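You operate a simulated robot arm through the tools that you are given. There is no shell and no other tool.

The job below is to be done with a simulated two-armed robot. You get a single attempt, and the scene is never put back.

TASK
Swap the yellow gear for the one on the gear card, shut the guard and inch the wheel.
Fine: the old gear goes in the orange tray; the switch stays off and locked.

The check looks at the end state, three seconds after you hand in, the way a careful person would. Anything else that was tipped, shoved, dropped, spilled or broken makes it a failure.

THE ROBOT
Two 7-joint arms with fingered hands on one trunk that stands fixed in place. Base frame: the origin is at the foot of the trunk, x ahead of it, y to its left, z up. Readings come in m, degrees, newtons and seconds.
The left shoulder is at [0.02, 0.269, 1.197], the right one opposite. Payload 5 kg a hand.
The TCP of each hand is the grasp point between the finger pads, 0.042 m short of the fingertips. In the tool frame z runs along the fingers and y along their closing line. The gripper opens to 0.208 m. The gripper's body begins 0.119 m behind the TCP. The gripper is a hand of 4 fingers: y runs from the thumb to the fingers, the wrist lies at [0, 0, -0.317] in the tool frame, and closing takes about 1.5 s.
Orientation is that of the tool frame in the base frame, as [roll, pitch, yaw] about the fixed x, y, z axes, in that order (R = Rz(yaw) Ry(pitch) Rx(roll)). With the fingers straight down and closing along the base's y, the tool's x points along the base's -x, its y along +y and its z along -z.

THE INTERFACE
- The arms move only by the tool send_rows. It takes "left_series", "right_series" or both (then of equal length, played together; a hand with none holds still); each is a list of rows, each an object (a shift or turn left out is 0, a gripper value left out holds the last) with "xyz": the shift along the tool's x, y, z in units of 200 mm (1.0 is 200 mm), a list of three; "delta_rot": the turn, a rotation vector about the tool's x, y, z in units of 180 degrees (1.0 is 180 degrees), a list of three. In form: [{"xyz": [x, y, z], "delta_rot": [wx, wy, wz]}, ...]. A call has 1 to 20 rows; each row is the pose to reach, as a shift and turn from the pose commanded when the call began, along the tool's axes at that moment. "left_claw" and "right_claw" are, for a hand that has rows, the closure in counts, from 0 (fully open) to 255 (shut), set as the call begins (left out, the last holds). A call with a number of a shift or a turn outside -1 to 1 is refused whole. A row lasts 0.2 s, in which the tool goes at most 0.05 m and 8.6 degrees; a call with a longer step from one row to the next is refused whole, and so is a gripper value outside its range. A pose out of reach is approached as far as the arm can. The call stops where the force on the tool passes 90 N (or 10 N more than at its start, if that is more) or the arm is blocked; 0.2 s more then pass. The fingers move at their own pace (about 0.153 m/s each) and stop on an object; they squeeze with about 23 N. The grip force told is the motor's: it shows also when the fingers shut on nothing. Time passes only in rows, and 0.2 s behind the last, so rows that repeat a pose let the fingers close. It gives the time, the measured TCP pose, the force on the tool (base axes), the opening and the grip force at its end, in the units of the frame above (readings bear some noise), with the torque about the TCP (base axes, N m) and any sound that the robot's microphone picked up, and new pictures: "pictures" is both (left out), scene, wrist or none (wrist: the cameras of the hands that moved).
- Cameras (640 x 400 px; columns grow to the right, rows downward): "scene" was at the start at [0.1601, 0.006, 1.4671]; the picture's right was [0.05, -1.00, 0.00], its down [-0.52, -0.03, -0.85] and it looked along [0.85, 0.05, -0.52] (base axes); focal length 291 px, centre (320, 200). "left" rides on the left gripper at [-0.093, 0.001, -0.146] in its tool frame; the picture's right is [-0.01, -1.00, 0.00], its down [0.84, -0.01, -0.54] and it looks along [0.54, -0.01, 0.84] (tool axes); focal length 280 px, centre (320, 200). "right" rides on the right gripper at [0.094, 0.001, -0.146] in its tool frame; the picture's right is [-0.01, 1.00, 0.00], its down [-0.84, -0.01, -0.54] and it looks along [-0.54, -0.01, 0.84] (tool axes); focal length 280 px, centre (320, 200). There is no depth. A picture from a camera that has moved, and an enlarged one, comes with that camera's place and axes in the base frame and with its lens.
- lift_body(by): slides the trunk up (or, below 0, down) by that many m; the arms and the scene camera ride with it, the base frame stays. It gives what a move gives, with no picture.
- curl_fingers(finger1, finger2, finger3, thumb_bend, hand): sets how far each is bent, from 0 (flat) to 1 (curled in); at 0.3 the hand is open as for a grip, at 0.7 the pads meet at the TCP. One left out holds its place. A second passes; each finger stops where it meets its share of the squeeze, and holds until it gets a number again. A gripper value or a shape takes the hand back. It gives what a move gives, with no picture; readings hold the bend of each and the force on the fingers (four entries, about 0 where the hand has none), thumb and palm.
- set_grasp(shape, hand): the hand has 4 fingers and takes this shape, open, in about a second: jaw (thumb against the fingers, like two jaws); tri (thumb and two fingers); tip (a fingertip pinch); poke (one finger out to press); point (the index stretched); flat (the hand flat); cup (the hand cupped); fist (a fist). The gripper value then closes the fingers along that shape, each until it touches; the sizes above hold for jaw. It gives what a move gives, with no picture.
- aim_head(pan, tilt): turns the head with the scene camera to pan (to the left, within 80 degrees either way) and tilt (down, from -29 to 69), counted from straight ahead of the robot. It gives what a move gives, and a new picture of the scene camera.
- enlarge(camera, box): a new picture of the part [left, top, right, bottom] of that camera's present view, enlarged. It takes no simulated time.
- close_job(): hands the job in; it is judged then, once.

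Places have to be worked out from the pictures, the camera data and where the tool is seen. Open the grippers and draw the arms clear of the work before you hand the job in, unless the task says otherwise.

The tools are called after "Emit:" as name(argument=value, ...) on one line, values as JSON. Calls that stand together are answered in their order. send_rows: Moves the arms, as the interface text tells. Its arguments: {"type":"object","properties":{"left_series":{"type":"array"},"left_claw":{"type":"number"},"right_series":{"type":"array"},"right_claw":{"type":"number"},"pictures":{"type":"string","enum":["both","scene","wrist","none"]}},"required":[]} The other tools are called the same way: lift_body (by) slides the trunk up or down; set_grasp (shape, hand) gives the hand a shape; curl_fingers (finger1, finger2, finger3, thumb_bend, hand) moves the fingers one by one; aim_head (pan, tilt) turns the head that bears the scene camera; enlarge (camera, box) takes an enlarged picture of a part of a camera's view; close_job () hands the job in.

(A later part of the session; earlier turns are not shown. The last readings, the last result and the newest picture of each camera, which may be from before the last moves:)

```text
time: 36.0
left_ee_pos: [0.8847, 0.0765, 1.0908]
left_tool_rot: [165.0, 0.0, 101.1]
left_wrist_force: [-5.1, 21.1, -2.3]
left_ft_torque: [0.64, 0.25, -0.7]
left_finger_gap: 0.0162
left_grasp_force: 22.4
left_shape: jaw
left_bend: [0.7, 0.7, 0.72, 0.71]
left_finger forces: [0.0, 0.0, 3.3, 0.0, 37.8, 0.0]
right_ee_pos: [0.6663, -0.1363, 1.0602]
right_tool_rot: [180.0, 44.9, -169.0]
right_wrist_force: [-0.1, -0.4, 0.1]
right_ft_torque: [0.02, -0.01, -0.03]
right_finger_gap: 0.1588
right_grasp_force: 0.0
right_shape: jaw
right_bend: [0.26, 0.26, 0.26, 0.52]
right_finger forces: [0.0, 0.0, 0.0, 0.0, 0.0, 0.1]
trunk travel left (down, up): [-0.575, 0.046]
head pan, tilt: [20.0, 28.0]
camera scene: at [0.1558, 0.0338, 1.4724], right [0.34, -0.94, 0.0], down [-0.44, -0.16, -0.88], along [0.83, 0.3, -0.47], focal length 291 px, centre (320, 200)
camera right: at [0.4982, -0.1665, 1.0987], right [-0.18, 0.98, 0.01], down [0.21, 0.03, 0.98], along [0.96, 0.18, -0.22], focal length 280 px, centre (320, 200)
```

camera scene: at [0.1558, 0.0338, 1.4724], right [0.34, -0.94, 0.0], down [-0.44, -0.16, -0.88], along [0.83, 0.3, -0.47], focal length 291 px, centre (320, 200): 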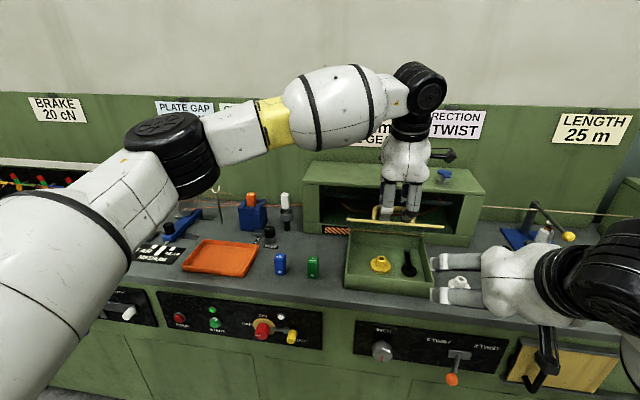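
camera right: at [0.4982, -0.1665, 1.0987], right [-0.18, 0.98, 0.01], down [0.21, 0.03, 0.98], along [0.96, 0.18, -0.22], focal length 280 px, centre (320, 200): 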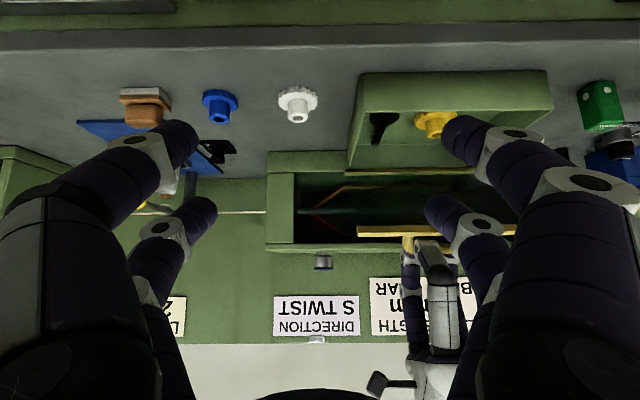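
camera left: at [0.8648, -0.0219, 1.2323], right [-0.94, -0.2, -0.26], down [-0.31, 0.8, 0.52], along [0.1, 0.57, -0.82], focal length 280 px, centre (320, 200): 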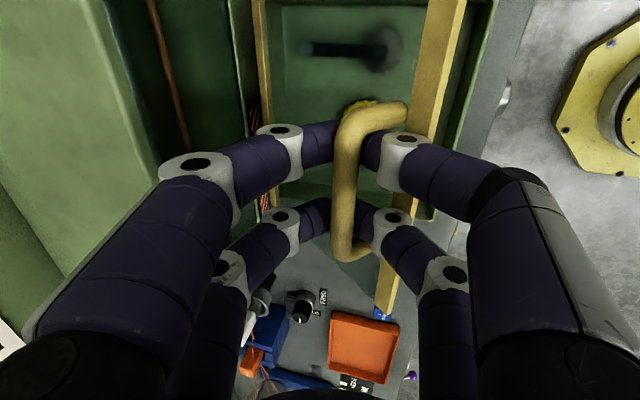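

The right hand is exactly where I commanded. I move it down and forward toward the space between the box and the raised rail.

Emit:
send_rows(right_series=[{"xyz": [-0.02, 0, 0.1]}, {"xyz": [-0.04, 0, 0.21]}, {"xyz": [-0.06, 0, 0.32]}, {"xyz": [-0.08, 0, 0.43]}, {"xyz": [-0.106, 0, 0.53]}, {"xyz": [-0.106, 0, 0.53]}], pictures="both")

Emit:
enlarge(camera="scene", box=[330, 170, 530, 310])

```text
time: 37.5
left_ee_pos: [0.8848, 0.0767, 1.0904]
left_tool_rot: [165.0, 0.0, 101.0]
left_wrist_force: [-5.6, 23.4, -1.6]
left_ft_torque: [0.63, 0.24, -0.74]
left_finger_gap: 0.0162
left_grasp_force: 22.6
left_shape: jaw
left_bend: [0.7, 0.7, 0.72, 0.71]
left_finger forces: [0.1, 0.0, 3.2, 0.0, 38.1, 0.1]
right_ee_pos: [0.7566, -0.1193, 1.0008]
right_tool_rot: [-179.9, 45.0, -169.2]
right_wrist_force: [-0.1, -0.6, 0.0]
right_ft_torque: [-0.03, 0.01, -0.03]
right_finger_gap: 0.159
right_grasp_force: 0.1
right_shape: jaw
right_bend: [0.26, 0.26, 0.26, 0.52]
right_finger forces: [0.0, 0.0, 0.1, 0.1, 0.0, 0.0]
trunk travel left (down, up): [-0.575, 0.046]
head pan, tilt: [20.0, 28.0]
camera scene: at [0.1559, 0.0339, 1.4724], right [0.34, -0.94, 0.0], down [-0.44, -0.16, -0.88], along [0.83, 0.3, -0.47], focal length 291 px, centre (320, 200)
camera right: at [0.5875, -0.1501, 1.0384], right [-0.18, 0.98, 0.01], down [0.21, 0.03, 0.98], along [0.96, 0.18, -0.22], focal length 280 px, centre (320, 200)
```

scene: 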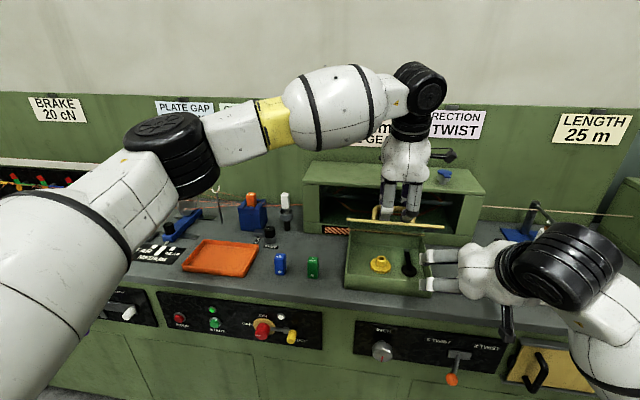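
right: 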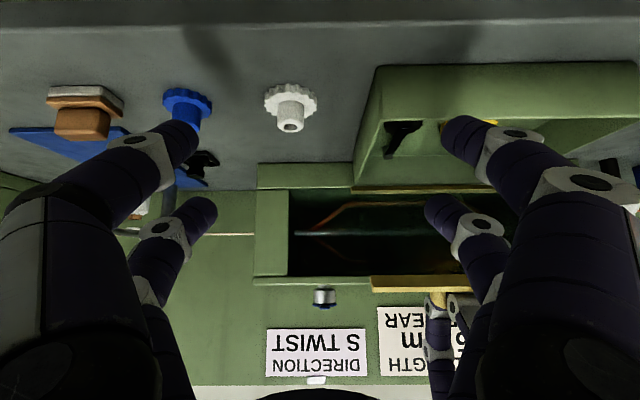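

```text
2.86 times, centred on (430, 240) of scene
camera zoom: at [0.1559, 0.0339, 1.4724], right [0.34, -0.94, 0.0], down [-0.44, -0.16, -0.88], along [0.83, 0.3, -0.47], focal length 832 px, centre (6, 86)
```

zoom: 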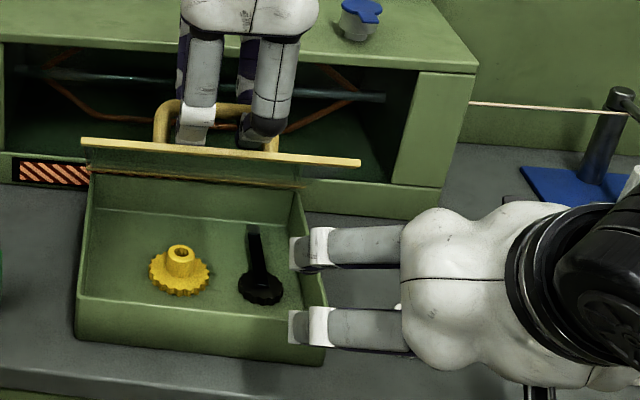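

Clear of the gears. Sliding forward so the left finger pair goes in under the rail.

Emit:
send_rows(right_series=[{"xyz": [-0.07, 0, 0.07]}, {"xyz": [-0.14, 0, 0.14]}, {"xyz": [-0.21, 0, 0.21]}, {"xyz": [-0.283, 0, 0.283]}, {"xyz": [-0.283, 0, 0.283]}], pictures="both")

Emit:
enlarge(camera="scene", box=[330, 170, 530, 310])

Emit:
enlarge(camera="left", box=[200, 0, 640, 275])

```text
time: 38.6
left_ee_pos: [0.8849, 0.0764, 1.0899]
left_tool_rot: [165.0, 0.0, 101.1]
left_wrist_force: [-6.9, 21.6, -1.4]
left_ft_torque: [0.57, 0.29, -0.68]
left_finger_gap: 0.0161
left_grasp_force: 23.2
left_shape: jaw
left_bend: [0.7, 0.7, 0.72, 0.71]
left_finger forces: [0.0, 0.0, 3.2, 0.0, 37.8, 0.0]
right_ee_pos: [0.8357, -0.1022, 1.0009]
right_tool_rot: [180.0, 44.9, -169.0]
right_wrist_force: [-0.3, -0.3, 0.2]
right_ft_torque: [0.0, 0.03, 0.02]
right_finger_gap: 0.1588
right_grasp_force: 0.1
right_shape: jaw
right_bend: [0.26, 0.26, 0.26, 0.52]
right_finger forces: [0.0, 0.1, 0.0, 0.0, 0.0, 0.0]
trunk travel left (down, up): [-0.575, 0.046]
head pan, tilt: [20.0, 28.0]
camera scene: at [0.156, 0.034, 1.4724], right [0.34, -0.94, 0.0], down [-0.44, -0.16, -0.88], along [0.83, 0.3, -0.47], focal length 291 px, centre (320, 200)
camera right: at [0.6666, -0.1348, 1.0397], right [-0.18, 0.98, 0.01], down [0.21, 0.03, 0.98], along [0.96, 0.18, -0.22], focal length 280 px, centre (320, 200)
```

scene: 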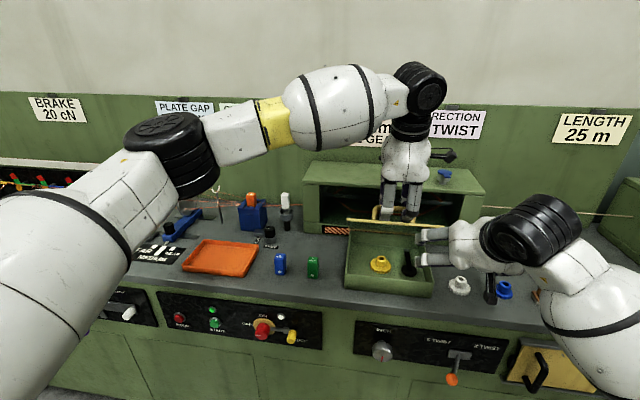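
right: 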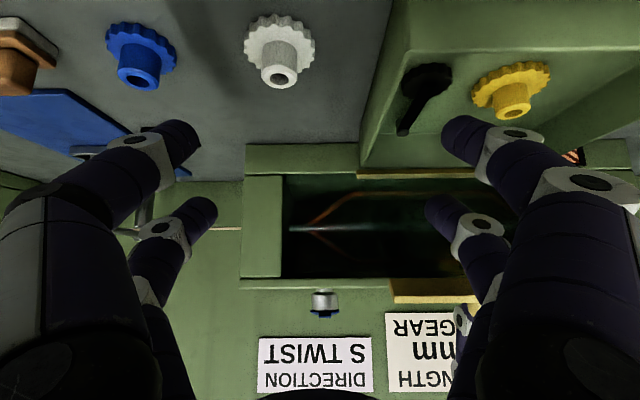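

```text
2.86 times, centred on (430, 240) of scene
camera zoom: at [0.156, 0.034, 1.4724], right [0.34, -0.94, 0.0], down [-0.44, -0.16, -0.88], along [0.83, 0.3, -0.47], focal length 832 px, centre (6, 86)
```

zoom: 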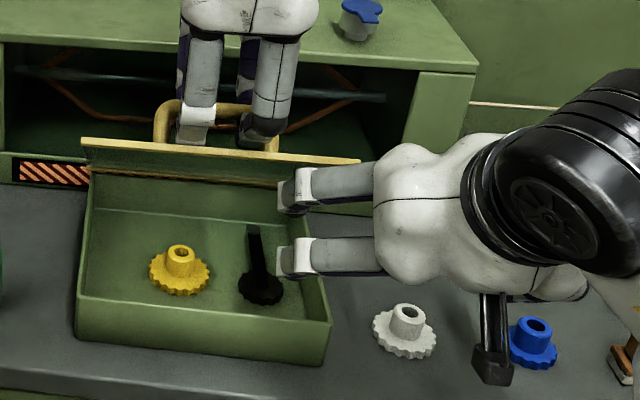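

```text
1.45 times, centred on (420, 138) of left
camera zoom: at [0.8657, -0.0218, 1.232], right [-0.94, -0.2, -0.26], down [-0.31, 0.8, 0.52], along [0.1, 0.57, -0.82], focal length 408 px, centre (174, 291)
```

zoom: 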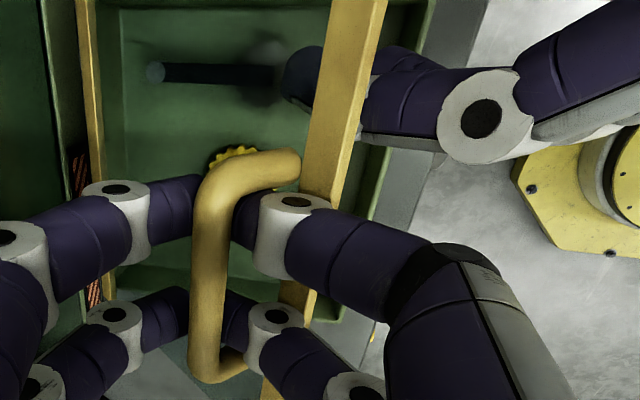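

The left camera shows the right hand's finger under the rail. I raise it in small steps until it takes the lid's weight.

Emit:
send_rows(right_series=[{"xyz": [-0.035, 0, -0.035]}, {"xyz": [-0.07, 0, -0.07]}, {"xyz": [-0.1, 0, -0.1]}, {"xyz": [-0.1, 0, -0.1]}], pictures="none")

Emit:
enlarge(camera="left", box=[200, 0, 640, 275])

Emit:
enlarge(camera="scene", box=[330, 170, 530, 310])

```text
time: 39.6
left_ee_pos: [0.8849, 0.076, 1.0903]
left_tool_rot: [165.0, 0.0, 101.1]
left_wrist_force: [-2.9, 23.4, 3.1]
left_ft_torque: [0.69, 0.46, -0.67]
left_finger_gap: 0.0165
left_grasp_force: 22.6
left_shape: jaw
left_bend: [0.7, 0.7, 0.72, 0.71]
left_finger forces: [0.0, 0.0, 6.7, 0.0, 38.0, 0.1]
right_ee_pos: [0.8332, -0.1021, 1.0297]
right_tool_rot: [-179.9, 44.9, -169.0]
right_wrist_force: [-1.2, 0.3, -6.1]
right_ft_torque: [-0.66, 0.02, 0.13]
right_finger_gap: 0.1587
right_grasp_force: 0.1
right_shape: jaw
right_bend: [0.26, 0.27, 0.26, 0.52]
right_finger forces: [0.0, 5.3, 0.1, 0.1, 0.1, 0.0]
trunk travel left (down, up): [-0.575, 0.046]
head pan, tilt: [20.0, 28.0]
```

```text
1.45 times, centred on (420, 138) of left
camera zoom: at [0.866, -0.0217, 1.2324], right [-0.94, -0.2, -0.26], down [-0.31, 0.8, 0.52], along [0.1, 0.57, -0.82], focal length 408 px, centre (174, 291)
```

zoom: 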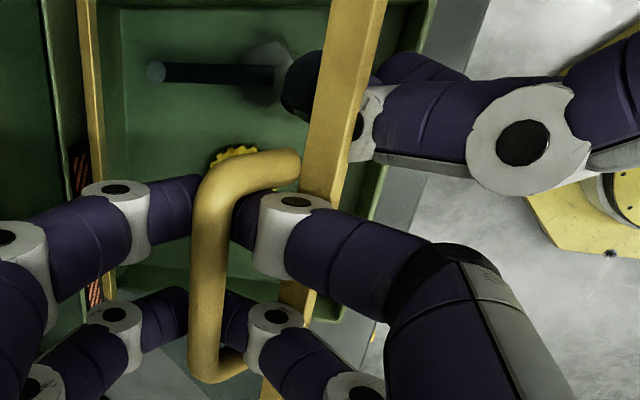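

```text
2.86 times, centred on (430, 240) of scene
camera zoom: at [0.156, 0.0339, 1.4724], right [0.34, -0.94, 0.0], down [-0.44, -0.16, -0.88], along [0.83, 0.3, -0.47], focal length 832 px, centre (6, 86)
```

zoom: 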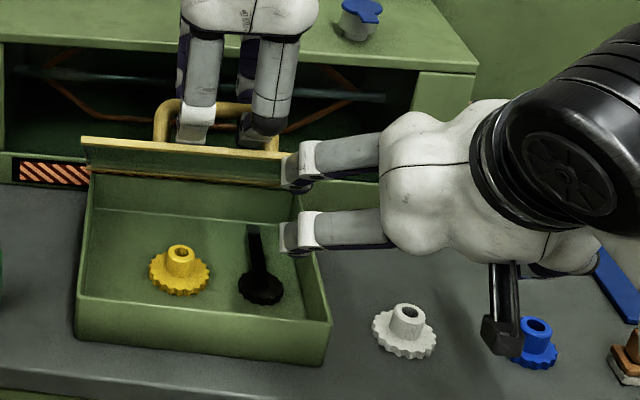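

The right finger now bears about 6 N of the lid. I open the left hand somewhat to free the bar.

Emit:
send_rows(left_series=[{"xyz": [0, 0, 0]}, {"xyz": [0, 0.02, 0]}, {"xyz": [0, 0.03, 0]}, {"xyz": [0, 0.03, 0]}, {"xyz": [0, 0.03, 0]}], left_claw=180, pictures="none")

Emit:
enlarge(camera="left", box=[120, 0, 640, 325])

Emit:
enlarge(camera="scene", box=[330, 170, 530, 310])

```text
time: 40.9
left_ee_pos: [0.8923, 0.0777, 1.0936]
left_tool_rot: [165.0, 0.0, 101.2]
left_wrist_force: [15.6, 26.9, 11.4]
left_ft_torque: [0.81, 0.27, -0.74]
left_finger_gap: 0.0543
left_grasp_force: 0.0
left_shape: jaw
left_bend: [0.73, 0.73, 0.75, 0.71]
left_finger forces: [0.0, 0.1, 14.8, 0.1, 22.8, 0.0]
right_ee_pos: [0.8329, -0.1025, 1.0283]
right_tool_rot: [-179.9, 44.9, -169.0]
right_wrist_force: [-16.4, -4.4, -16.3]
right_ft_torque: [-1.5, -0.42, 1.63]
right_finger_gap: 0.1586
right_grasp_force: 0.1
right_shape: jaw
right_bend: [0.26, 0.27, 0.26, 0.52]
right_finger forces: [0.1, 22.8, 0.1, 0.1, 0.0, 0.0]
trunk travel left (down, up): [-0.575, 0.046]
head pan, tilt: [20.0, 28.0]
```

```text
1.23 times, centred on (380, 162) of left
camera zoom: at [0.8721, -0.0205, 1.2337], right [-0.94, -0.2, -0.26], down [-0.31, 0.8, 0.52], along [0.1, 0.57, -0.82], focal length 345 px, centre (246, 246)
```

zoom: 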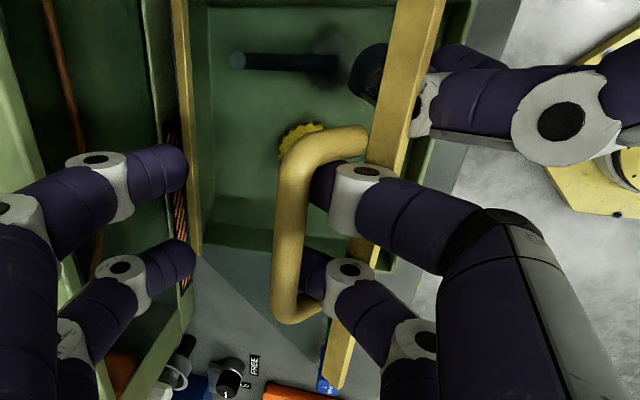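

```text
2.86 times, centred on (430, 240) of scene
camera zoom: at [0.1564, 0.0339, 1.4723], right [0.34, -0.94, 0.0], down [-0.44, -0.16, -0.88], along [0.83, 0.3, -0.47], focal length 832 px, centre (6, 86)
```

zoom: 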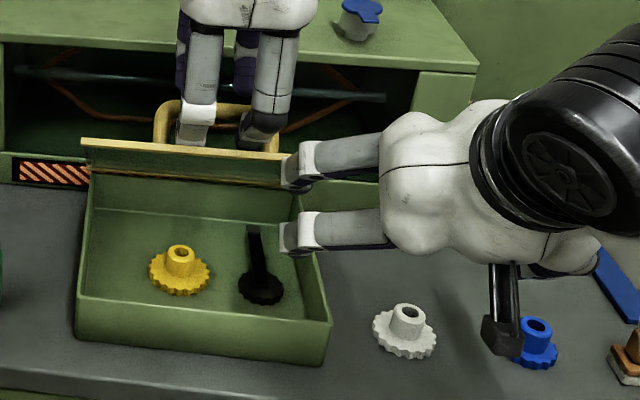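

The rear fingers are clear; the front fingers still press within the handle. I shift the left hand slightly to relieve that and draw it up out of the handle.

Emit:
send_rows(left_series=[{"xyz": [0.03, 0.03, 0]}, {"xyz": [0.04, 0.04, -0.05]}, {"xyz": [0.04, 0.04, -0.12]}, {"xyz": [0.04, 0.04, -0.2]}, {"xyz": [0.04, 0.04, -0.2]}], pictures="none")

Emit:
enlarge(camera="left", box=[120, 0, 640, 325])

Emit:
enlarge(camera="scene", box=[330, 170, 530, 310])

```text
time: 42.0
left_ee_pos: [0.8858, 0.0836, 1.1328]
left_tool_rot: [165.0, 0.0, 101.1]
left_wrist_force: [0.5, 0.1, -0.3]
left_ft_torque: [0.0, 0.06, 0.0]
left_finger_gap: 0.0607
left_grasp_force: 0.0
left_shape: jaw
left_bend: [0.73, 0.73, 0.74, 0.7]
left_finger forces: [0.0, 0.0, 0.1, 0.1, 0.0, 0.0]
right_ee_pos: [0.8344, -0.1034, 1.0294]
right_tool_rot: [180.0, 45.1, -169.2]
right_wrist_force: [0.4, -0.1, -0.5]
right_ft_torque: [0.03, 0.01, 0.0]
right_finger_gap: 0.1589
right_grasp_force: 0.1
right_shape: jaw
right_bend: [0.26, 0.26, 0.26, 0.52]
right_finger forces: [0.1, 0.0, 0.0, 0.0, 0.0, 0.0]
trunk travel left (down, up): [-0.575, 0.046]
head pan, tilt: [20.0, 28.0]
```

```text
1.23 times, centred on (380, 162) of left
camera zoom: at [0.8673, -0.0146, 1.2739], right [-0.95, -0.2, -0.26], down [-0.31, 0.8, 0.52], along [0.1, 0.57, -0.82], focal length 345 px, centre (246, 246)
```

zoom: 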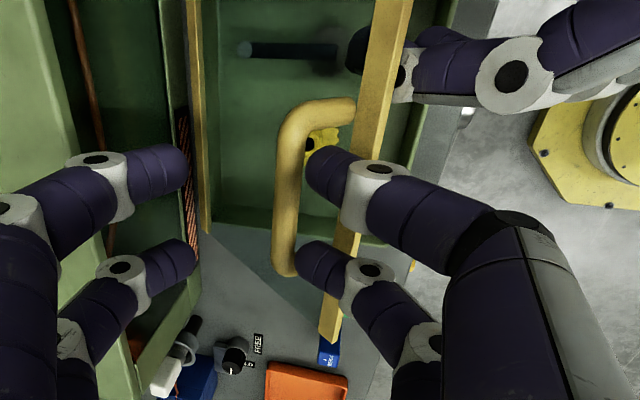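

```text
2.86 times, centred on (430, 240) of scene
camera zoom: at [0.1567, 0.0323, 1.4723], right [0.34, -0.94, 0.0], down [-0.44, -0.16, -0.88], along [0.83, 0.3, -0.47], focal length 832 px, centre (6, 86)
```

zoom: 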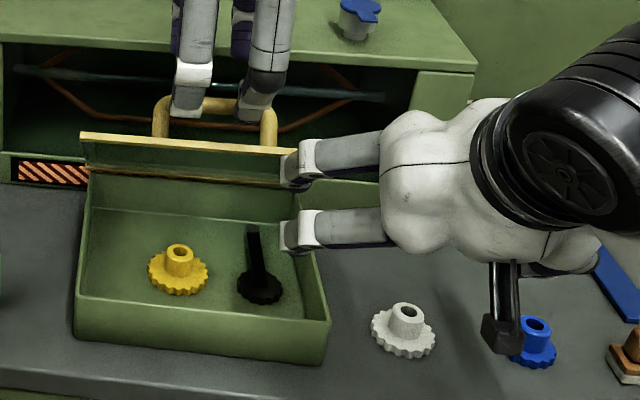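

The lid stays up by itself (all forces zero), so the hinge has friction. I retreat the left hand up and to the left, then the right hand can push the lid fully open.

Emit:
send_rows(left_series=[{"xyz": [0, 0, -0.15]}, {"xyz": [0, 0, -0.3]}, {"xyz": [0.1, -0.1, -0.4]}, {"xyz": [0.25, -0.25, -0.45]}, {"xyz": [0.4, -0.4, -0.5]}, {"xyz": [0.6, -0.55, -0.5]}, {"xyz": [0.8, -0.7, -0.5]}, {"xyz": [1.0, -0.8, -0.5]}, {"xyz": [1.0, -0.8, -0.5]}], left_claw=100, pictures="scene")

Emit:
enlarge(camera="scene", box=[330, 170, 530, 310])

```text
time: 44.0
left_ee_pos: [0.6706, 0.243, 1.189]
left_tool_rot: [165.1, -0.1, 101.0]
left_wrist_force: [-0.3, -1.9, 0.3]
left_ft_torque: [0.07, 0.02, 0.0]
left_finger_gap: 0.1261
left_grasp_force: 0.1
left_shape: jaw
left_bend: [0.32, 0.32, 0.32, 0.7]
left_finger forces: [0.1, 0.1, 0.1, 0.0, 0.0, 0.0]
right_ee_pos: [0.8324, -0.105, 1.0289]
right_tool_rot: [179.9, 45.0, -169.2]
right_wrist_force: [0.4, -0.4, 0.1]
right_ft_torque: [0.09, 0.02, 0.07]
right_finger_gap: 0.1587
right_grasp_force: 0.1
right_shape: jaw
right_bend: [0.26, 0.26, 0.26, 0.52]
right_finger forces: [0.0, 0.0, 0.0, 0.0, 0.0, 0.0]
trunk travel left (down, up): [-0.575, 0.046]
head pan, tilt: [20.0, 28.0]
camera scene: at [0.1562, 0.0316, 1.4724], right [0.34, -0.94, 0.0], down [-0.44, -0.16, -0.88], along [0.83, 0.3, -0.47], focal length 291 px, centre (320, 200)
```

scene: 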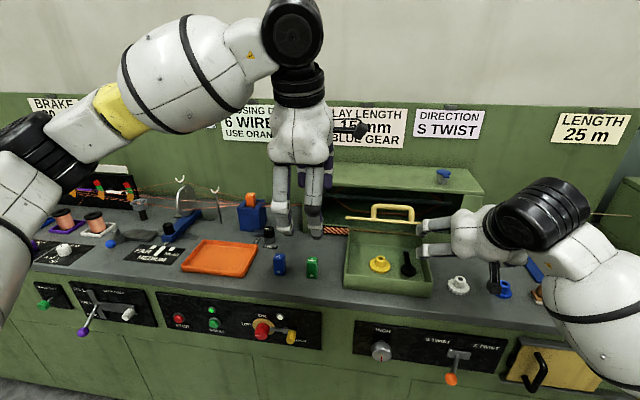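

```text
2.86 times, centred on (430, 240) of scene
camera zoom: at [0.1562, 0.0316, 1.4724], right [0.34, -0.94, 0.0], down [-0.44, -0.16, -0.88], along [0.83, 0.3, -0.47], focal length 832 px, centre (6, 86)
```

zoom: 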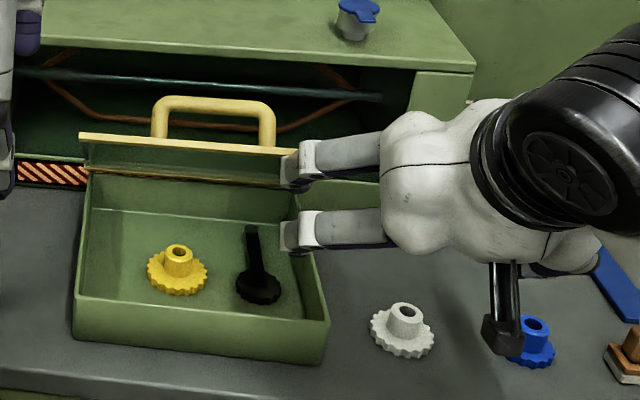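

Lid is standing alone at ~45°. Pushing it up along the arc with the right fingers to about 70°.

Emit:
send_rows(right_series=[{"xyz": [-0.09, 0, -0.03]}, {"xyz": [-0.18, 0, -0.03]}, {"xyz": [-0.27, 0, -0.01]}, {"xyz": [-0.35, 0, 0.02]}, {"xyz": [-0.43, 0, 0.06]}, {"xyz": [-0.511, 0, 0.101]}, {"xyz": [-0.511, 0, 0.101]}], pictures="both")

Emit:
enlarge(camera="scene", box=[330, 170, 530, 310])

```text
time: 45.6
left_ee_pos: [0.6705, 0.2446, 1.1869]
left_tool_rot: [165.0, -0.1, 101.1]
left_wrist_force: [-0.3, -0.1, 0.2]
left_ft_torque: [0.03, 0.03, -0.01]
left_finger_gap: 0.1258
left_grasp_force: 0.2
left_shape: jaw
left_bend: [0.32, 0.32, 0.32, 0.7]
left_finger forces: [0.0, 0.0, 0.1, 0.0, 0.0, 0.1]
right_ee_pos: [0.9199, -0.0869, 1.0878]
right_tool_rot: [179.9, 45.0, -169.1]
right_wrist_force: [-0.5, -0.4, 0.4]
right_ft_torque: [0.01, 0.01, 0.03]
right_finger_gap: 0.1592
right_grasp_force: 0.1
right_shape: jaw
right_bend: [0.26, 0.26, 0.26, 0.52]
right_finger forces: [0.0, 0.6, 0.0, 0.0, 0.0, 0.1]
trunk travel left (down, up): [-0.575, 0.046]
head pan, tilt: [20.0, 28.0]
camera scene: at [0.1563, 0.0323, 1.4724], right [0.34, -0.94, 0.0], down [-0.44, -0.16, -0.88], along [0.83, 0.3, -0.47], focal length 291 px, centre (320, 200)
camera right: at [0.7515, -0.1182, 1.1255], right [-0.18, 0.98, 0.01], down [0.21, 0.03, 0.98], along [0.96, 0.18, -0.22], focal length 280 px, centre (320, 200)
```

scene: 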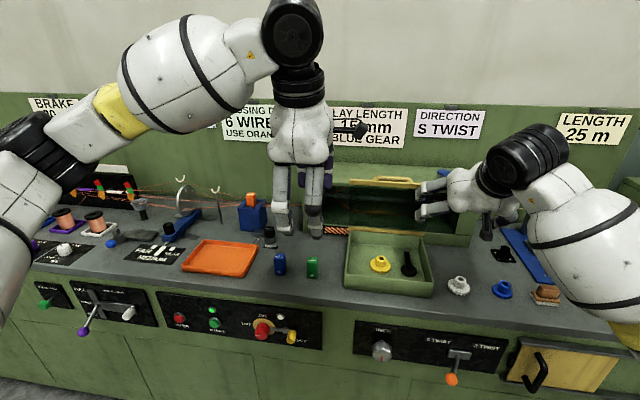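
right: 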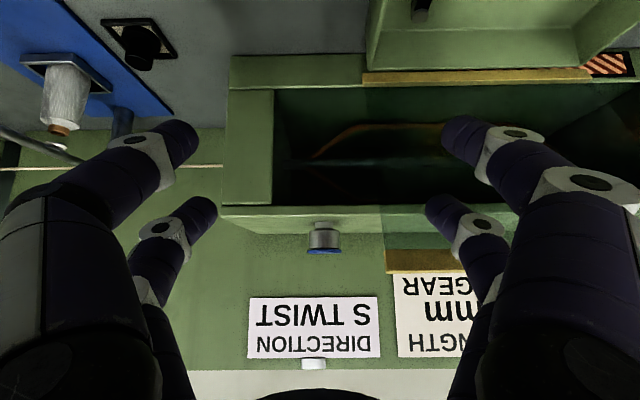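

```text
2.86 times, centred on (430, 240) of scene
camera zoom: at [0.1563, 0.0323, 1.4724], right [0.34, -0.94, 0.0], down [-0.44, -0.16, -0.88], along [0.83, 0.3, -0.47], focal length 832 px, centre (6, 86)
```

zoom: 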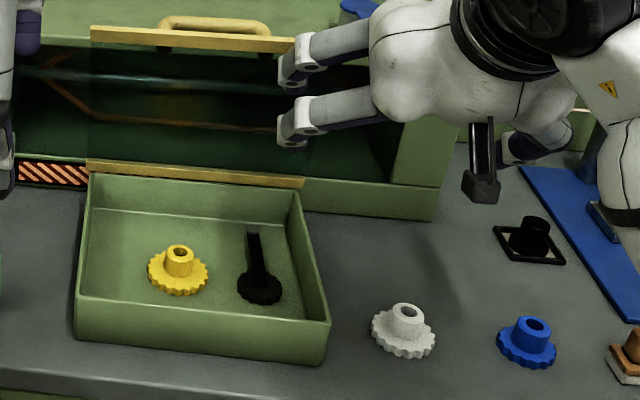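

Lid is at about 75–80°. One more push forward (slightly rising) to take it past vertical.

Emit:
send_rows(right_series=[{"xyz": [-0.1, 0, 0.02]}, {"xyz": [-0.17, 0, 0.06]}, {"xyz": [-0.24, 0, 0.1]}, {"xyz": [-0.3, 0, 0.135]}, {"xyz": [-0.336, 0, 0.159]}, {"xyz": [-0.336, 0, 0.159]}], pictures="both")

Emit:
enlarge(camera="scene", box=[330, 150, 530, 290])

```text
time: 47.0
left_ee_pos: [0.6704, 0.2466, 1.1877]
left_tool_rot: [165.1, 0.1, 101.1]
left_wrist_force: [0.2, -1.5, -0.8]
left_ft_torque: [-0.01, 0.02, 0.0]
left_finger_gap: 0.126
left_grasp_force: 0.1
left_shape: jaw
left_bend: [0.32, 0.32, 0.32, 0.7]
left_finger forces: [0.0, 0.0, 0.0, 0.0, 0.0, 0.1]
right_ee_pos: [0.9889, -0.0742, 1.1127]
right_tool_rot: [179.9, 45.0, -169.1]
right_wrist_force: [0.0, -0.6, -0.7]
right_ft_torque: [0.0, 0.0, 0.0]
right_finger_gap: 0.1589
right_grasp_force: 0.2
right_shape: jaw
right_bend: [0.26, 0.26, 0.26, 0.52]
right_finger forces: [0.0, 0.7, 0.0, 0.1, 0.0, 0.1]
trunk travel left (down, up): [-0.575, 0.046]
head pan, tilt: [20.0, 28.0]
camera scene: at [0.1562, 0.0323, 1.4724], right [0.34, -0.94, 0.0], down [-0.44, -0.16, -0.88], along [0.83, 0.3, -0.47], focal length 291 px, centre (320, 200)
camera right: at [0.8204, -0.1054, 1.151], right [-0.18, 0.98, 0.01], down [0.21, 0.03, 0.98], along [0.96, 0.18, -0.21], focal length 280 px, centre (320, 200)
```

scene: 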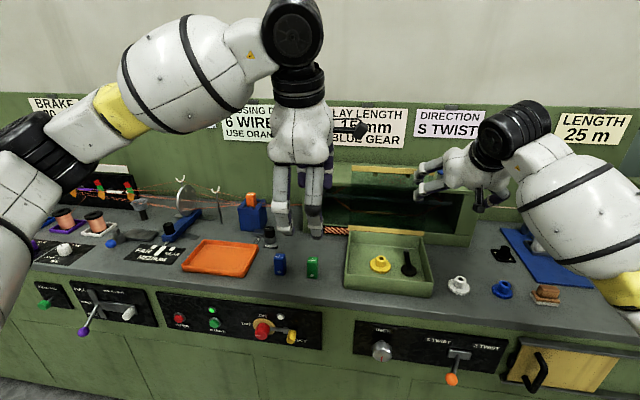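
right: 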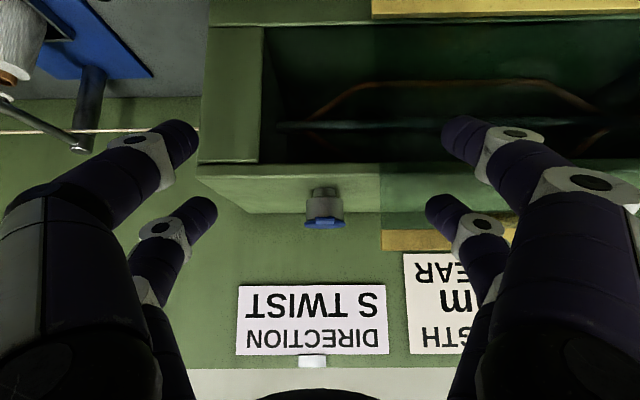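

```text
2.86 times, centred on (430, 220) of scene
camera zoom: at [0.1562, 0.0323, 1.4724], right [0.34, -0.94, 0.0], down [-0.44, -0.16, -0.88], along [0.83, 0.3, -0.47], focal length 832 px, centre (6, 143)
```

zoom: 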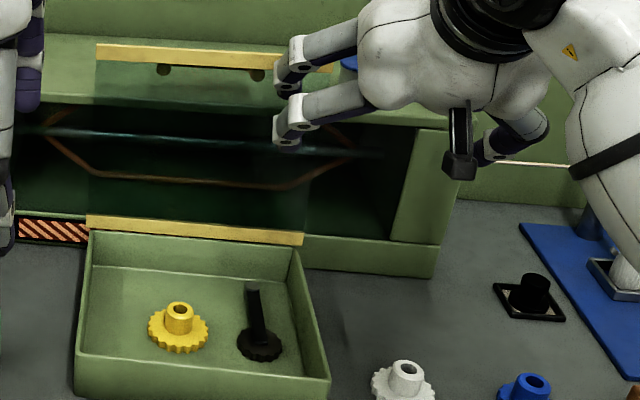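

The lid is at about 100°, past vertical. I withdraw the right hand backward and to the right and check that the lid stays.

Emit:
send_rows(right_series=[{"xyz": [0.1, -0.05, -0.15]}, {"xyz": [0.2, -0.15, -0.3]}, {"xyz": [0.3, -0.25, -0.45]}, {"xyz": [0.4, -0.4, -0.6]}, {"xyz": [0.5, -0.5, -0.75]}, {"xyz": [0.55, -0.6, -0.85]}, {"xyz": [0.55, -0.7, -0.95]}, {"xyz": [0.55, -0.7, -0.95]}], right_claw=0, pictures="both")

Emit:
enlarge(camera="scene", box=[330, 150, 530, 290])

```text
time: 48.9
left_ee_pos: [0.6705, 0.245, 1.1888]
left_tool_rot: [165.0, 0.0, 101.1]
left_wrist_force: [-0.2, -0.3, -0.3]
left_ft_torque: [-0.02, 0.01, 0.02]
left_finger_gap: 0.126
left_grasp_force: 0.1
left_shape: jaw
left_bend: [0.32, 0.32, 0.32, 0.7]
left_finger forces: [0.0, 0.0, 0.0, 0.0, 0.0, 0.1]
right_ee_pos: [0.8038, -0.2517, 1.1685]
right_tool_rot: [-179.9, 45.0, -169.1]
right_wrist_force: [0.1, 0.6, 0.3]
right_ft_torque: [-0.02, 0.02, -0.04]
right_finger_gap: 0.2078
right_grasp_force: 0.1
right_shape: jaw
right_bend: [0.3, 0.3, 0.3, 0.3]
right_finger forces: [0.0, 0.1, 0.0, 0.1, 0.1, 0.0]
trunk travel left (down, up): [-0.575, 0.046]
head pan, tilt: [20.0, 28.0]
camera scene: at [0.1564, 0.0325, 1.4723], right [0.34, -0.94, 0.0], down [-0.44, -0.16, -0.88], along [0.83, 0.3, -0.47], focal length 291 px, centre (320, 200)
camera right: at [0.6359, -0.2832, 1.2076], right [-0.18, 0.98, 0.01], down [0.21, 0.03, 0.98], along [0.96, 0.18, -0.22], focal length 280 px, centre (320, 200)
```

scene: 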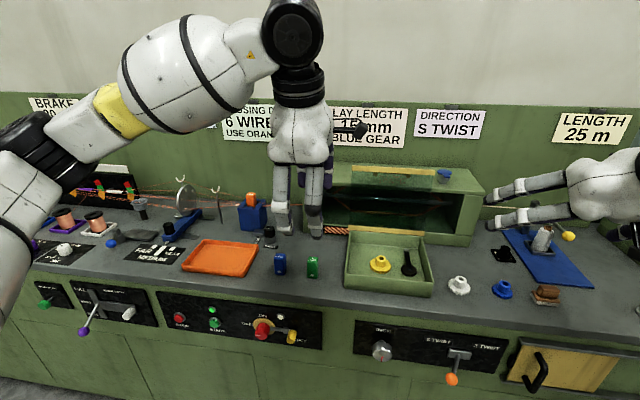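
right: 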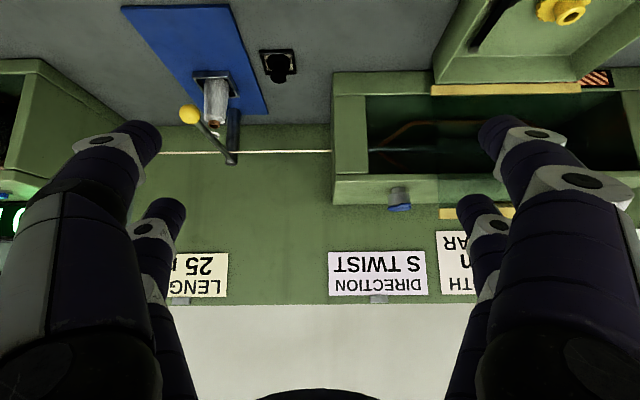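

```text
2.86 times, centred on (430, 220) of scene
camera zoom: at [0.1564, 0.0325, 1.4723], right [0.34, -0.94, 0.0], down [-0.44, -0.16, -0.88], along [0.83, 0.3, -0.47], focal length 832 px, centre (6, 143)
```

zoom: 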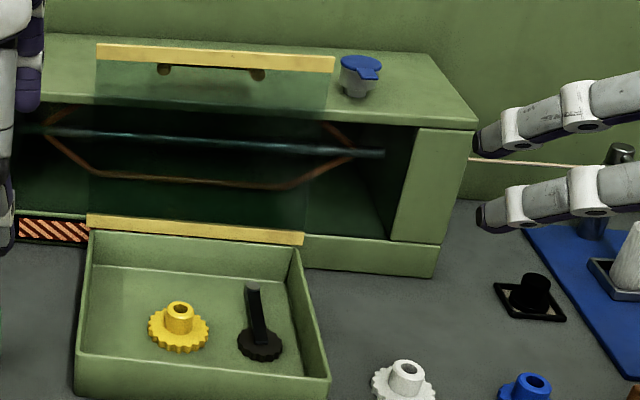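

The lid stays open. Now I test the left hand's "tip" and "tri" shapes in free air, to see how a hub of about 27 mm could be pinched.

Emit:
set_grasp(hand="left", shape="tip")

Emit:
enlarge(camera="left", box=[0, 0, 640, 400])

Emit:
send_rows(left_series=[{"xyz": [0, 0, 0]}, {"xyz": [0, 0, 0]}, {"xyz": [0, 0, 0]}, {"xyz": [0, 0, 0]}, {"xyz": [0, 0, 0]}, {"xyz": [0, 0, 0]}], left_claw=200, pictures="wrist")

```text
time: 49.8
left_ee_pos: [0.6702, 0.2451, 1.1871]
left_tool_rot: [164.9, 0.1, 101.2]
left_wrist_force: [-0.3, -1.2, 0.0]
left_ft_torque: [0.0, -0.02, 0.0]
left_finger_gap: 0.2079
left_grasp_force: 0.0
left_shape: tip
left_bend: [0.3, 0.3, 0.3, 0.3]
left_finger forces: [0.2, 0.0, 0.0, 0.1, 0.1, 0.1]
right_ee_pos: [0.8029, -0.2539, 1.1697]
right_tool_rot: [-180.0, 45.0, -169.1]
right_wrist_force: [-0.6, 0.2, 0.1]
right_ft_torque: [-0.03, -0.04, -0.02]
right_finger_gap: 0.2079
right_grasp_force: 0.1
right_shape: jaw
right_bend: [0.3, 0.3, 0.3, 0.3]
right_finger forces: [0.0, 0.1, 0.0, 0.0, 0.0, 0.1]
trunk travel left (down, up): [-0.575, 0.046]
head pan, tilt: [20.0, 28.0]
```

```text
1.00 times, centred on (320, 200) of left (not enlarged: the box is as wide or as high as the picture)
camera zoom: at [0.6521, 0.1461, 1.3297], right [-0.95, -0.2, -0.26], down [-0.31, 0.8, 0.52], along [0.1, 0.57, -0.82], focal length 280 px, centre (320, 200)
```

zoom: 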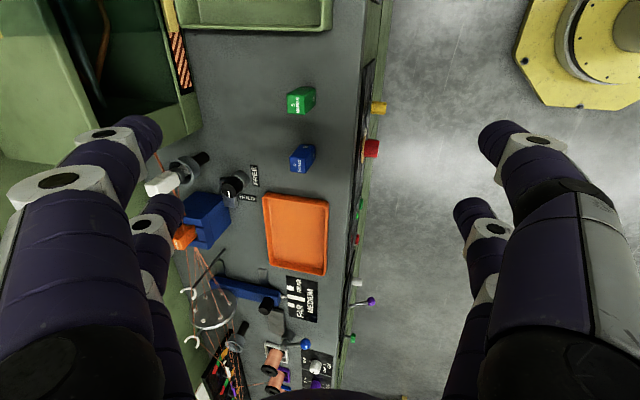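

```text
time: 51.1
left_ee_pos: [0.6714, 0.2457, 1.1873]
left_tool_rot: [165.0, 0.0, 101.1]
left_wrist_force: [-0.1, 0.5, -1.1]
left_ft_torque: [0.02, -0.01, -0.03]
left_finger_gap: 0.0455
left_grasp_force: 0.2
left_shape: tip
left_bend: [0.73, 0.73, 0.73, 0.7]
left_finger forces: [0.1, 0.0, 0.1, 0.0, 0.1, 0.0]
right_ee_pos: [0.8031, -0.2533, 1.17]
right_tool_rot: [179.9, 45.0, -169.1]
right_wrist_force: [-0.2, 0.1, 1.0]
right_ft_torque: [0.0, -0.01, 0.04]
right_finger_gap: 0.2077
right_grasp_force: 0.0
right_shape: jaw
right_bend: [0.3, 0.3, 0.3, 0.3]
right_finger forces: [0.0, 0.0, 0.0, 0.0, 0.0, 0.0]
trunk travel left (down, up): [-0.575, 0.046]
head pan, tilt: [20.0, 28.0]
camera left: at [0.6523, 0.1462, 1.3295], right [-0.95, -0.2, -0.26], down [-0.31, 0.8, 0.52], along [0.1, 0.57, -0.82], focal length 280 px, centre (320, 200)
```

left: 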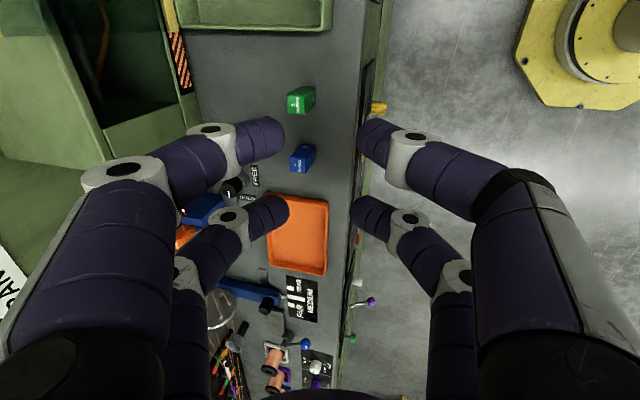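

"tip" looks the same as the 2-against-2 jaw here. The finger rows are ±33 mm apart, so a hub must be pinched with just one row; I'll curl fingers 2 and 3 away and look at finger 1 and thumb.

Emit:
curl_fingers(hand="left", finger1=0.55, finger2=1.0, finger3=1.0, thumb_bend=0.55)

Emit:
enlarge(camera="left", box=[0, 0, 640, 400])

Emit:
enlarge(camera="scene", box=[230, 90, 390, 250])

```text
time: 52.1
left_ee_pos: [0.6701, 0.245, 1.1888]
left_tool_rot: [164.9, 0.0, 101.1]
left_wrist_force: [-1.1, -0.5, -0.6]
left_ft_torque: [0.0, 0.0, -0.04]
left_finger_gap: 0.0862
left_grasp_force: 0.0
left_shape: fingers
left_bend: [0.55, 0.77, 0.77, 0.55]
left_finger forces: [0.0, 0.0, 0.0, 0.0, 0.0, 0.0]
right_ee_pos: [0.8038, -0.2528, 1.1703]
right_tool_rot: [180.0, 45.0, -169.2]
right_wrist_force: [0.1, -0.2, 0.4]
right_ft_torque: [0.02, -0.01, -0.01]
right_finger_gap: 0.2078
right_grasp_force: 0.0
right_shape: jaw
right_bend: [0.3, 0.3, 0.3, 0.3]
right_finger forces: [0.1, 0.1, 0.1, 0.0, 0.0, 0.0]
trunk travel left (down, up): [-0.575, 0.046]
head pan, tilt: [20.0, 28.0]
```

```text
1.00 times, centred on (320, 200) of left (not enlarged: the box is as wide or as high as the picture)
camera zoom: at [0.6523, 0.1462, 1.3295], right [-0.95, -0.2, -0.26], down [-0.31, 0.8, 0.52], along [0.1, 0.57, -0.82], focal length 280 px, centre (320, 200)
```

zoom: 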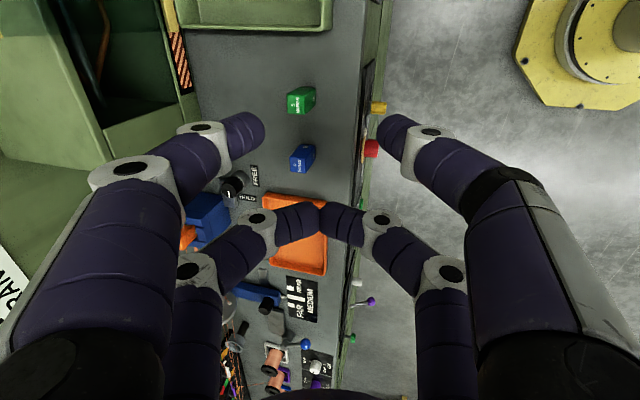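

```text
2.50 times, centred on (310, 170) of scene
camera zoom: at [0.1562, 0.0323, 1.4724], right [0.34, -0.94, 0.0], down [-0.44, -0.16, -0.88], along [0.83, 0.3, -0.47], focal length 728 px, centre (345, 275)
```

zoom: 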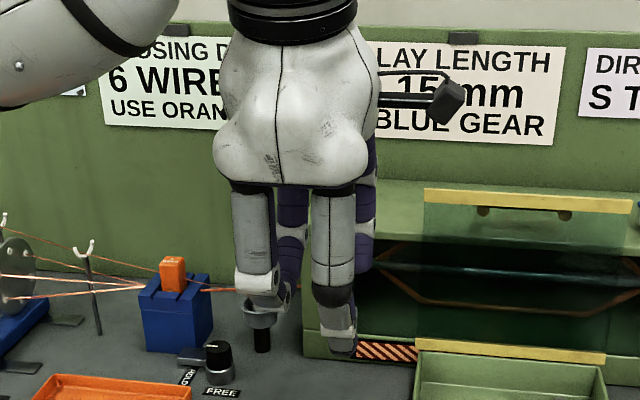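

Finger 1 and the thumb form one pinching row (camera side). I'll use the "point" shape to curl fingers 2 and 3 out of the way and open finger 1/thumb, while rolling the left hand back to closing along the bench's length.

Emit:
set_grasp(hand="left", shape="point")

Emit:
curl_fingers(hand="left", finger1=0.55, thumb_bend=0.55)

Emit:
send_rows(left_series=[{"delta_rot": [0, 0, -0.0455]}, {"delta_rot": [0, 0, -0.0909]}, {"delta_rot": [0, 0, -0.1364]}, {"delta_rot": [0, 0, -0.1818]}, {"delta_rot": [0, 0, -0.2273]}, {"delta_rot": [0, 0, -0.2727]}, {"delta_rot": [0, 0, -0.3182]}, {"delta_rot": [0, 0, -0.3636]}, {"delta_rot": [0, 0, -0.4091]}, {"delta_rot": [0, 0, -0.4545]}, {"delta_rot": [0, 0, -0.5]}, {"delta_rot": [0, 0, -0.5]}], pictures="both")

```text
time: 53.0
left_ee_pos: [0.6714, 0.2458, 1.1871]
left_tool_rot: [165.0, 0.0, 101.2]
left_wrist_force: [-0.3, -0.1, 0.6]
left_ft_torque: [-0.04, 0.14, -0.02]
left_finger_gap: 0.0
left_grasp_force: 0.1
left_shape: point
left_bend: [0.7, 1.0, 1.0, 0.39]
left_finger forces: [0.0, 0.1, 0.1, 0.0, 0.0, 0.0]
right_ee_pos: [0.804, -0.2526, 1.1689]
right_tool_rot: [179.8, 45.0, -169.1]
right_wrist_force: [-0.3, -0.5, -0.1]
right_ft_torque: [0.01, -0.02, 0.0]
right_finger_gap: 0.2078
right_grasp_force: 0.0
right_shape: jaw
right_bend: [0.3, 0.3, 0.3, 0.3]
right_finger forces: [0.0, 0.0, 0.0, 0.0, 0.1, 0.0]
trunk travel left (down, up): [-0.575, 0.046]
head pan, tilt: [20.0, 28.0]
```

```text
time: 54.0
left_ee_pos: [0.6697, 0.2452, 1.189]
left_tool_rot: [165.0, 0.0, 101.1]
left_wrist_force: [-0.4, 0.7, 0.4]
left_ft_torque: [-0.02, -0.03, -0.01]
left_finger_gap: 0.0861
left_grasp_force: 0.2
left_shape: fingers
left_bend: [0.55, 1.0, 1.0, 0.55]
left_finger forces: [0.0, 0.0, 0.0, 0.0, 0.1, 0.0]
right_ee_pos: [0.8036, -0.2521, 1.1691]
right_tool_rot: [179.8, 45.1, -169.1]
right_wrist_force: [-0.1, -0.7, 0.4]
right_ft_torque: [0.0, -0.04, 0.0]
right_finger_gap: 0.2082
right_grasp_force: 0.0
right_shape: jaw
right_bend: [0.3, 0.3, 0.3, 0.3]
right_finger forces: [0.1, 0.0, 0.0, 0.0, 0.0, 0.0]
trunk travel left (down, up): [-0.575, 0.046]
head pan, tilt: [20.0, 28.0]
```

```text
time: 56.6
left_ee_pos: [0.6706, 0.2448, 1.1882]
left_tool_rot: [179.9, 15.1, -168.9]
left_wrist_force: [-0.9, -0.2, 0.2]
left_ft_torque: [-0.04, -0.01, 0.0]
left_finger_gap: 0.0862
left_grasp_force: 0.1
left_shape: fingers
left_bend: [0.55, 1.0, 1.0, 0.55]
left_finger forces: [0.0, 0.1, 0.0, 0.1, 0.0, 0.0]
right_ee_pos: [0.8032, -0.2529, 1.1693]
right_tool_rot: [179.8, 45.1, -169.1]
right_wrist_force: [-0.3, 0.2, 0.4]
right_ft_torque: [0.0, -0.01, 0.0]
right_finger_gap: 0.2081
right_grasp_force: 0.0
right_shape: jaw
right_bend: [0.3, 0.3, 0.3, 0.3]
right_finger forces: [0.1, 0.0, 0.0, 0.1, 0.0, 0.0]
trunk travel left (down, up): [-0.575, 0.046]
head pan, tilt: [20.0, 28.0]
camera scene: at [0.1562, 0.0323, 1.4724], right [0.34, -0.94, 0.0], down [-0.44, -0.16, -0.88], along [0.83, 0.3, -0.47], focal length 291 px, centre (320, 200)
camera left: at [0.7207, 0.2569, 1.3531], right [0.21, -0.98, 0.0], down [-0.93, -0.2, 0.3], along [-0.29, -0.07, -0.95], focal length 280 px, centre (320, 200)
```

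scene: 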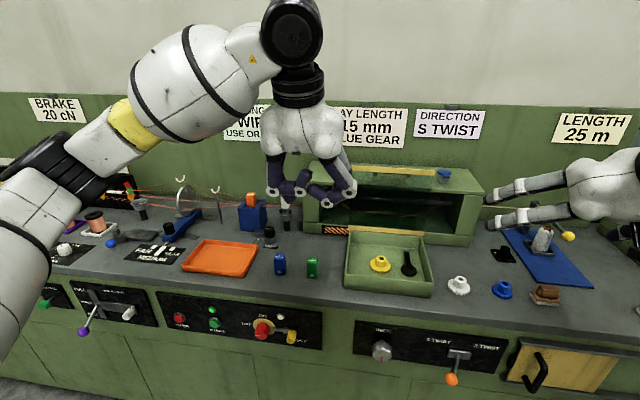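
left: 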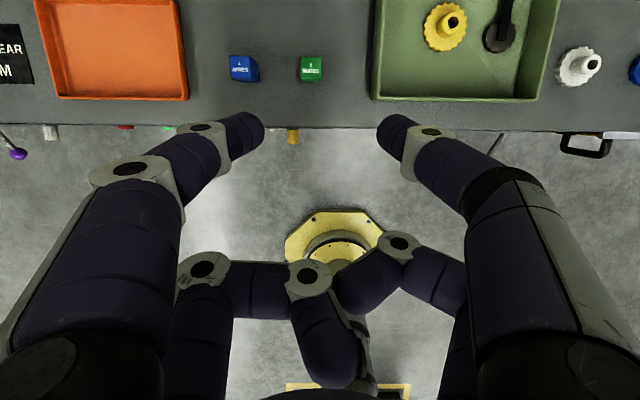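

Good: the camera-side row is open, the other two curled. I enlarge the left camera on the gears to fix their places, plus the tray.

Emit:
enlarge(camera="left", box=[360, 0, 640, 110])

Emit:
enlarge(camera="left", box=[400, 0, 540, 90])

Emit:
enlarge(camera="left", box=[0, 0, 240, 130])

Emit:
enlarge(camera="scene", box=[340, 220, 440, 300])

```text
2.29 times, centred on (500, 55) of left
camera zoom: at [0.7207, 0.2569, 1.3531], right [0.21, -0.98, 0.0], down [-0.93, -0.2, 0.3], along [-0.29, -0.07, -0.95], focal length 641 px, centre (-91, 531)
```

zoom: 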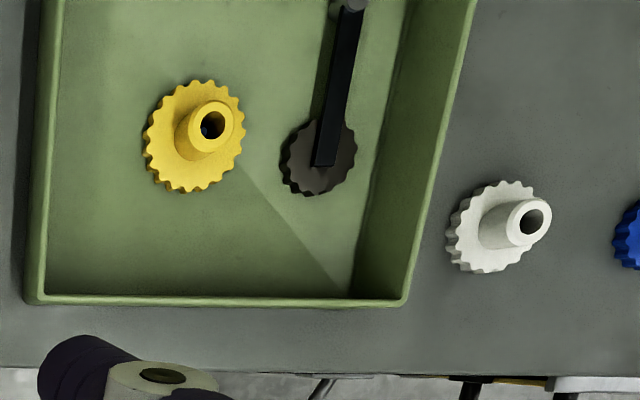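

```text
4.44 times, centred on (470, 45) of left
camera zoom: at [0.7207, 0.2569, 1.3531], right [0.21, -0.98, 0.0], down [-0.93, -0.2, 0.3], along [-0.29, -0.07, -0.95], focal length 1246 px, centre (-347, 889)
```

zoom: 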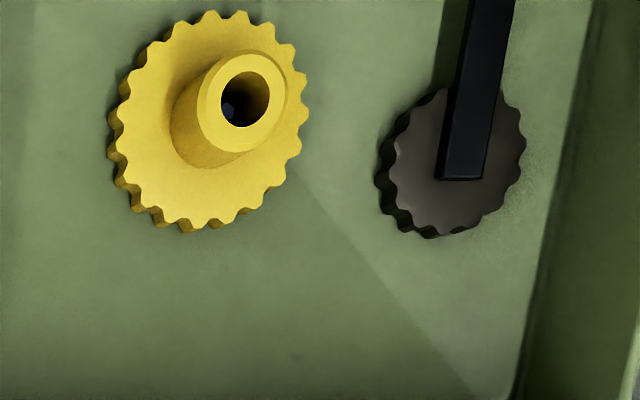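

```text
2.67 times, centred on (120, 65) of left
camera zoom: at [0.7207, 0.2569, 1.3531], right [0.21, -0.98, 0.0], down [-0.93, -0.2, 0.3], along [-0.29, -0.07, -0.95], focal length 748 px, centre (853, 560)
```

zoom: 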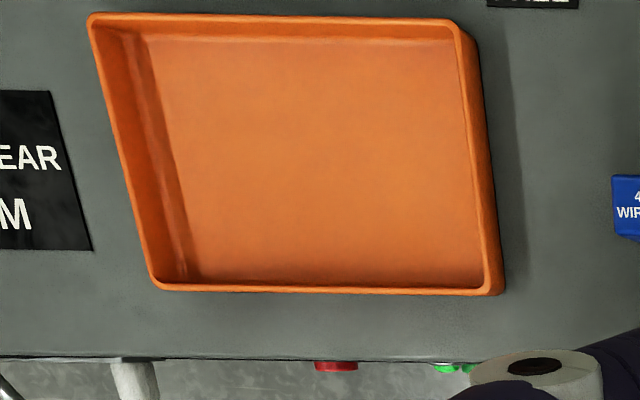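

```text
5.00 times, centred on (390, 260) of scene
camera zoom: at [0.1562, 0.0323, 1.4724], right [0.34, -0.94, 0.0], down [-0.44, -0.16, -0.88], along [0.83, 0.3, -0.47], focal length 1456 px, centre (-30, -100)
```

zoom: 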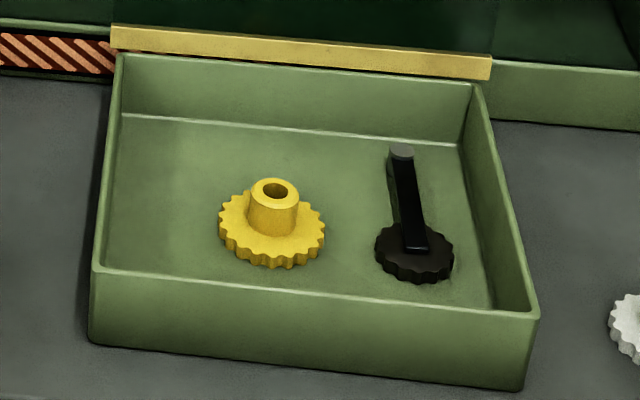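

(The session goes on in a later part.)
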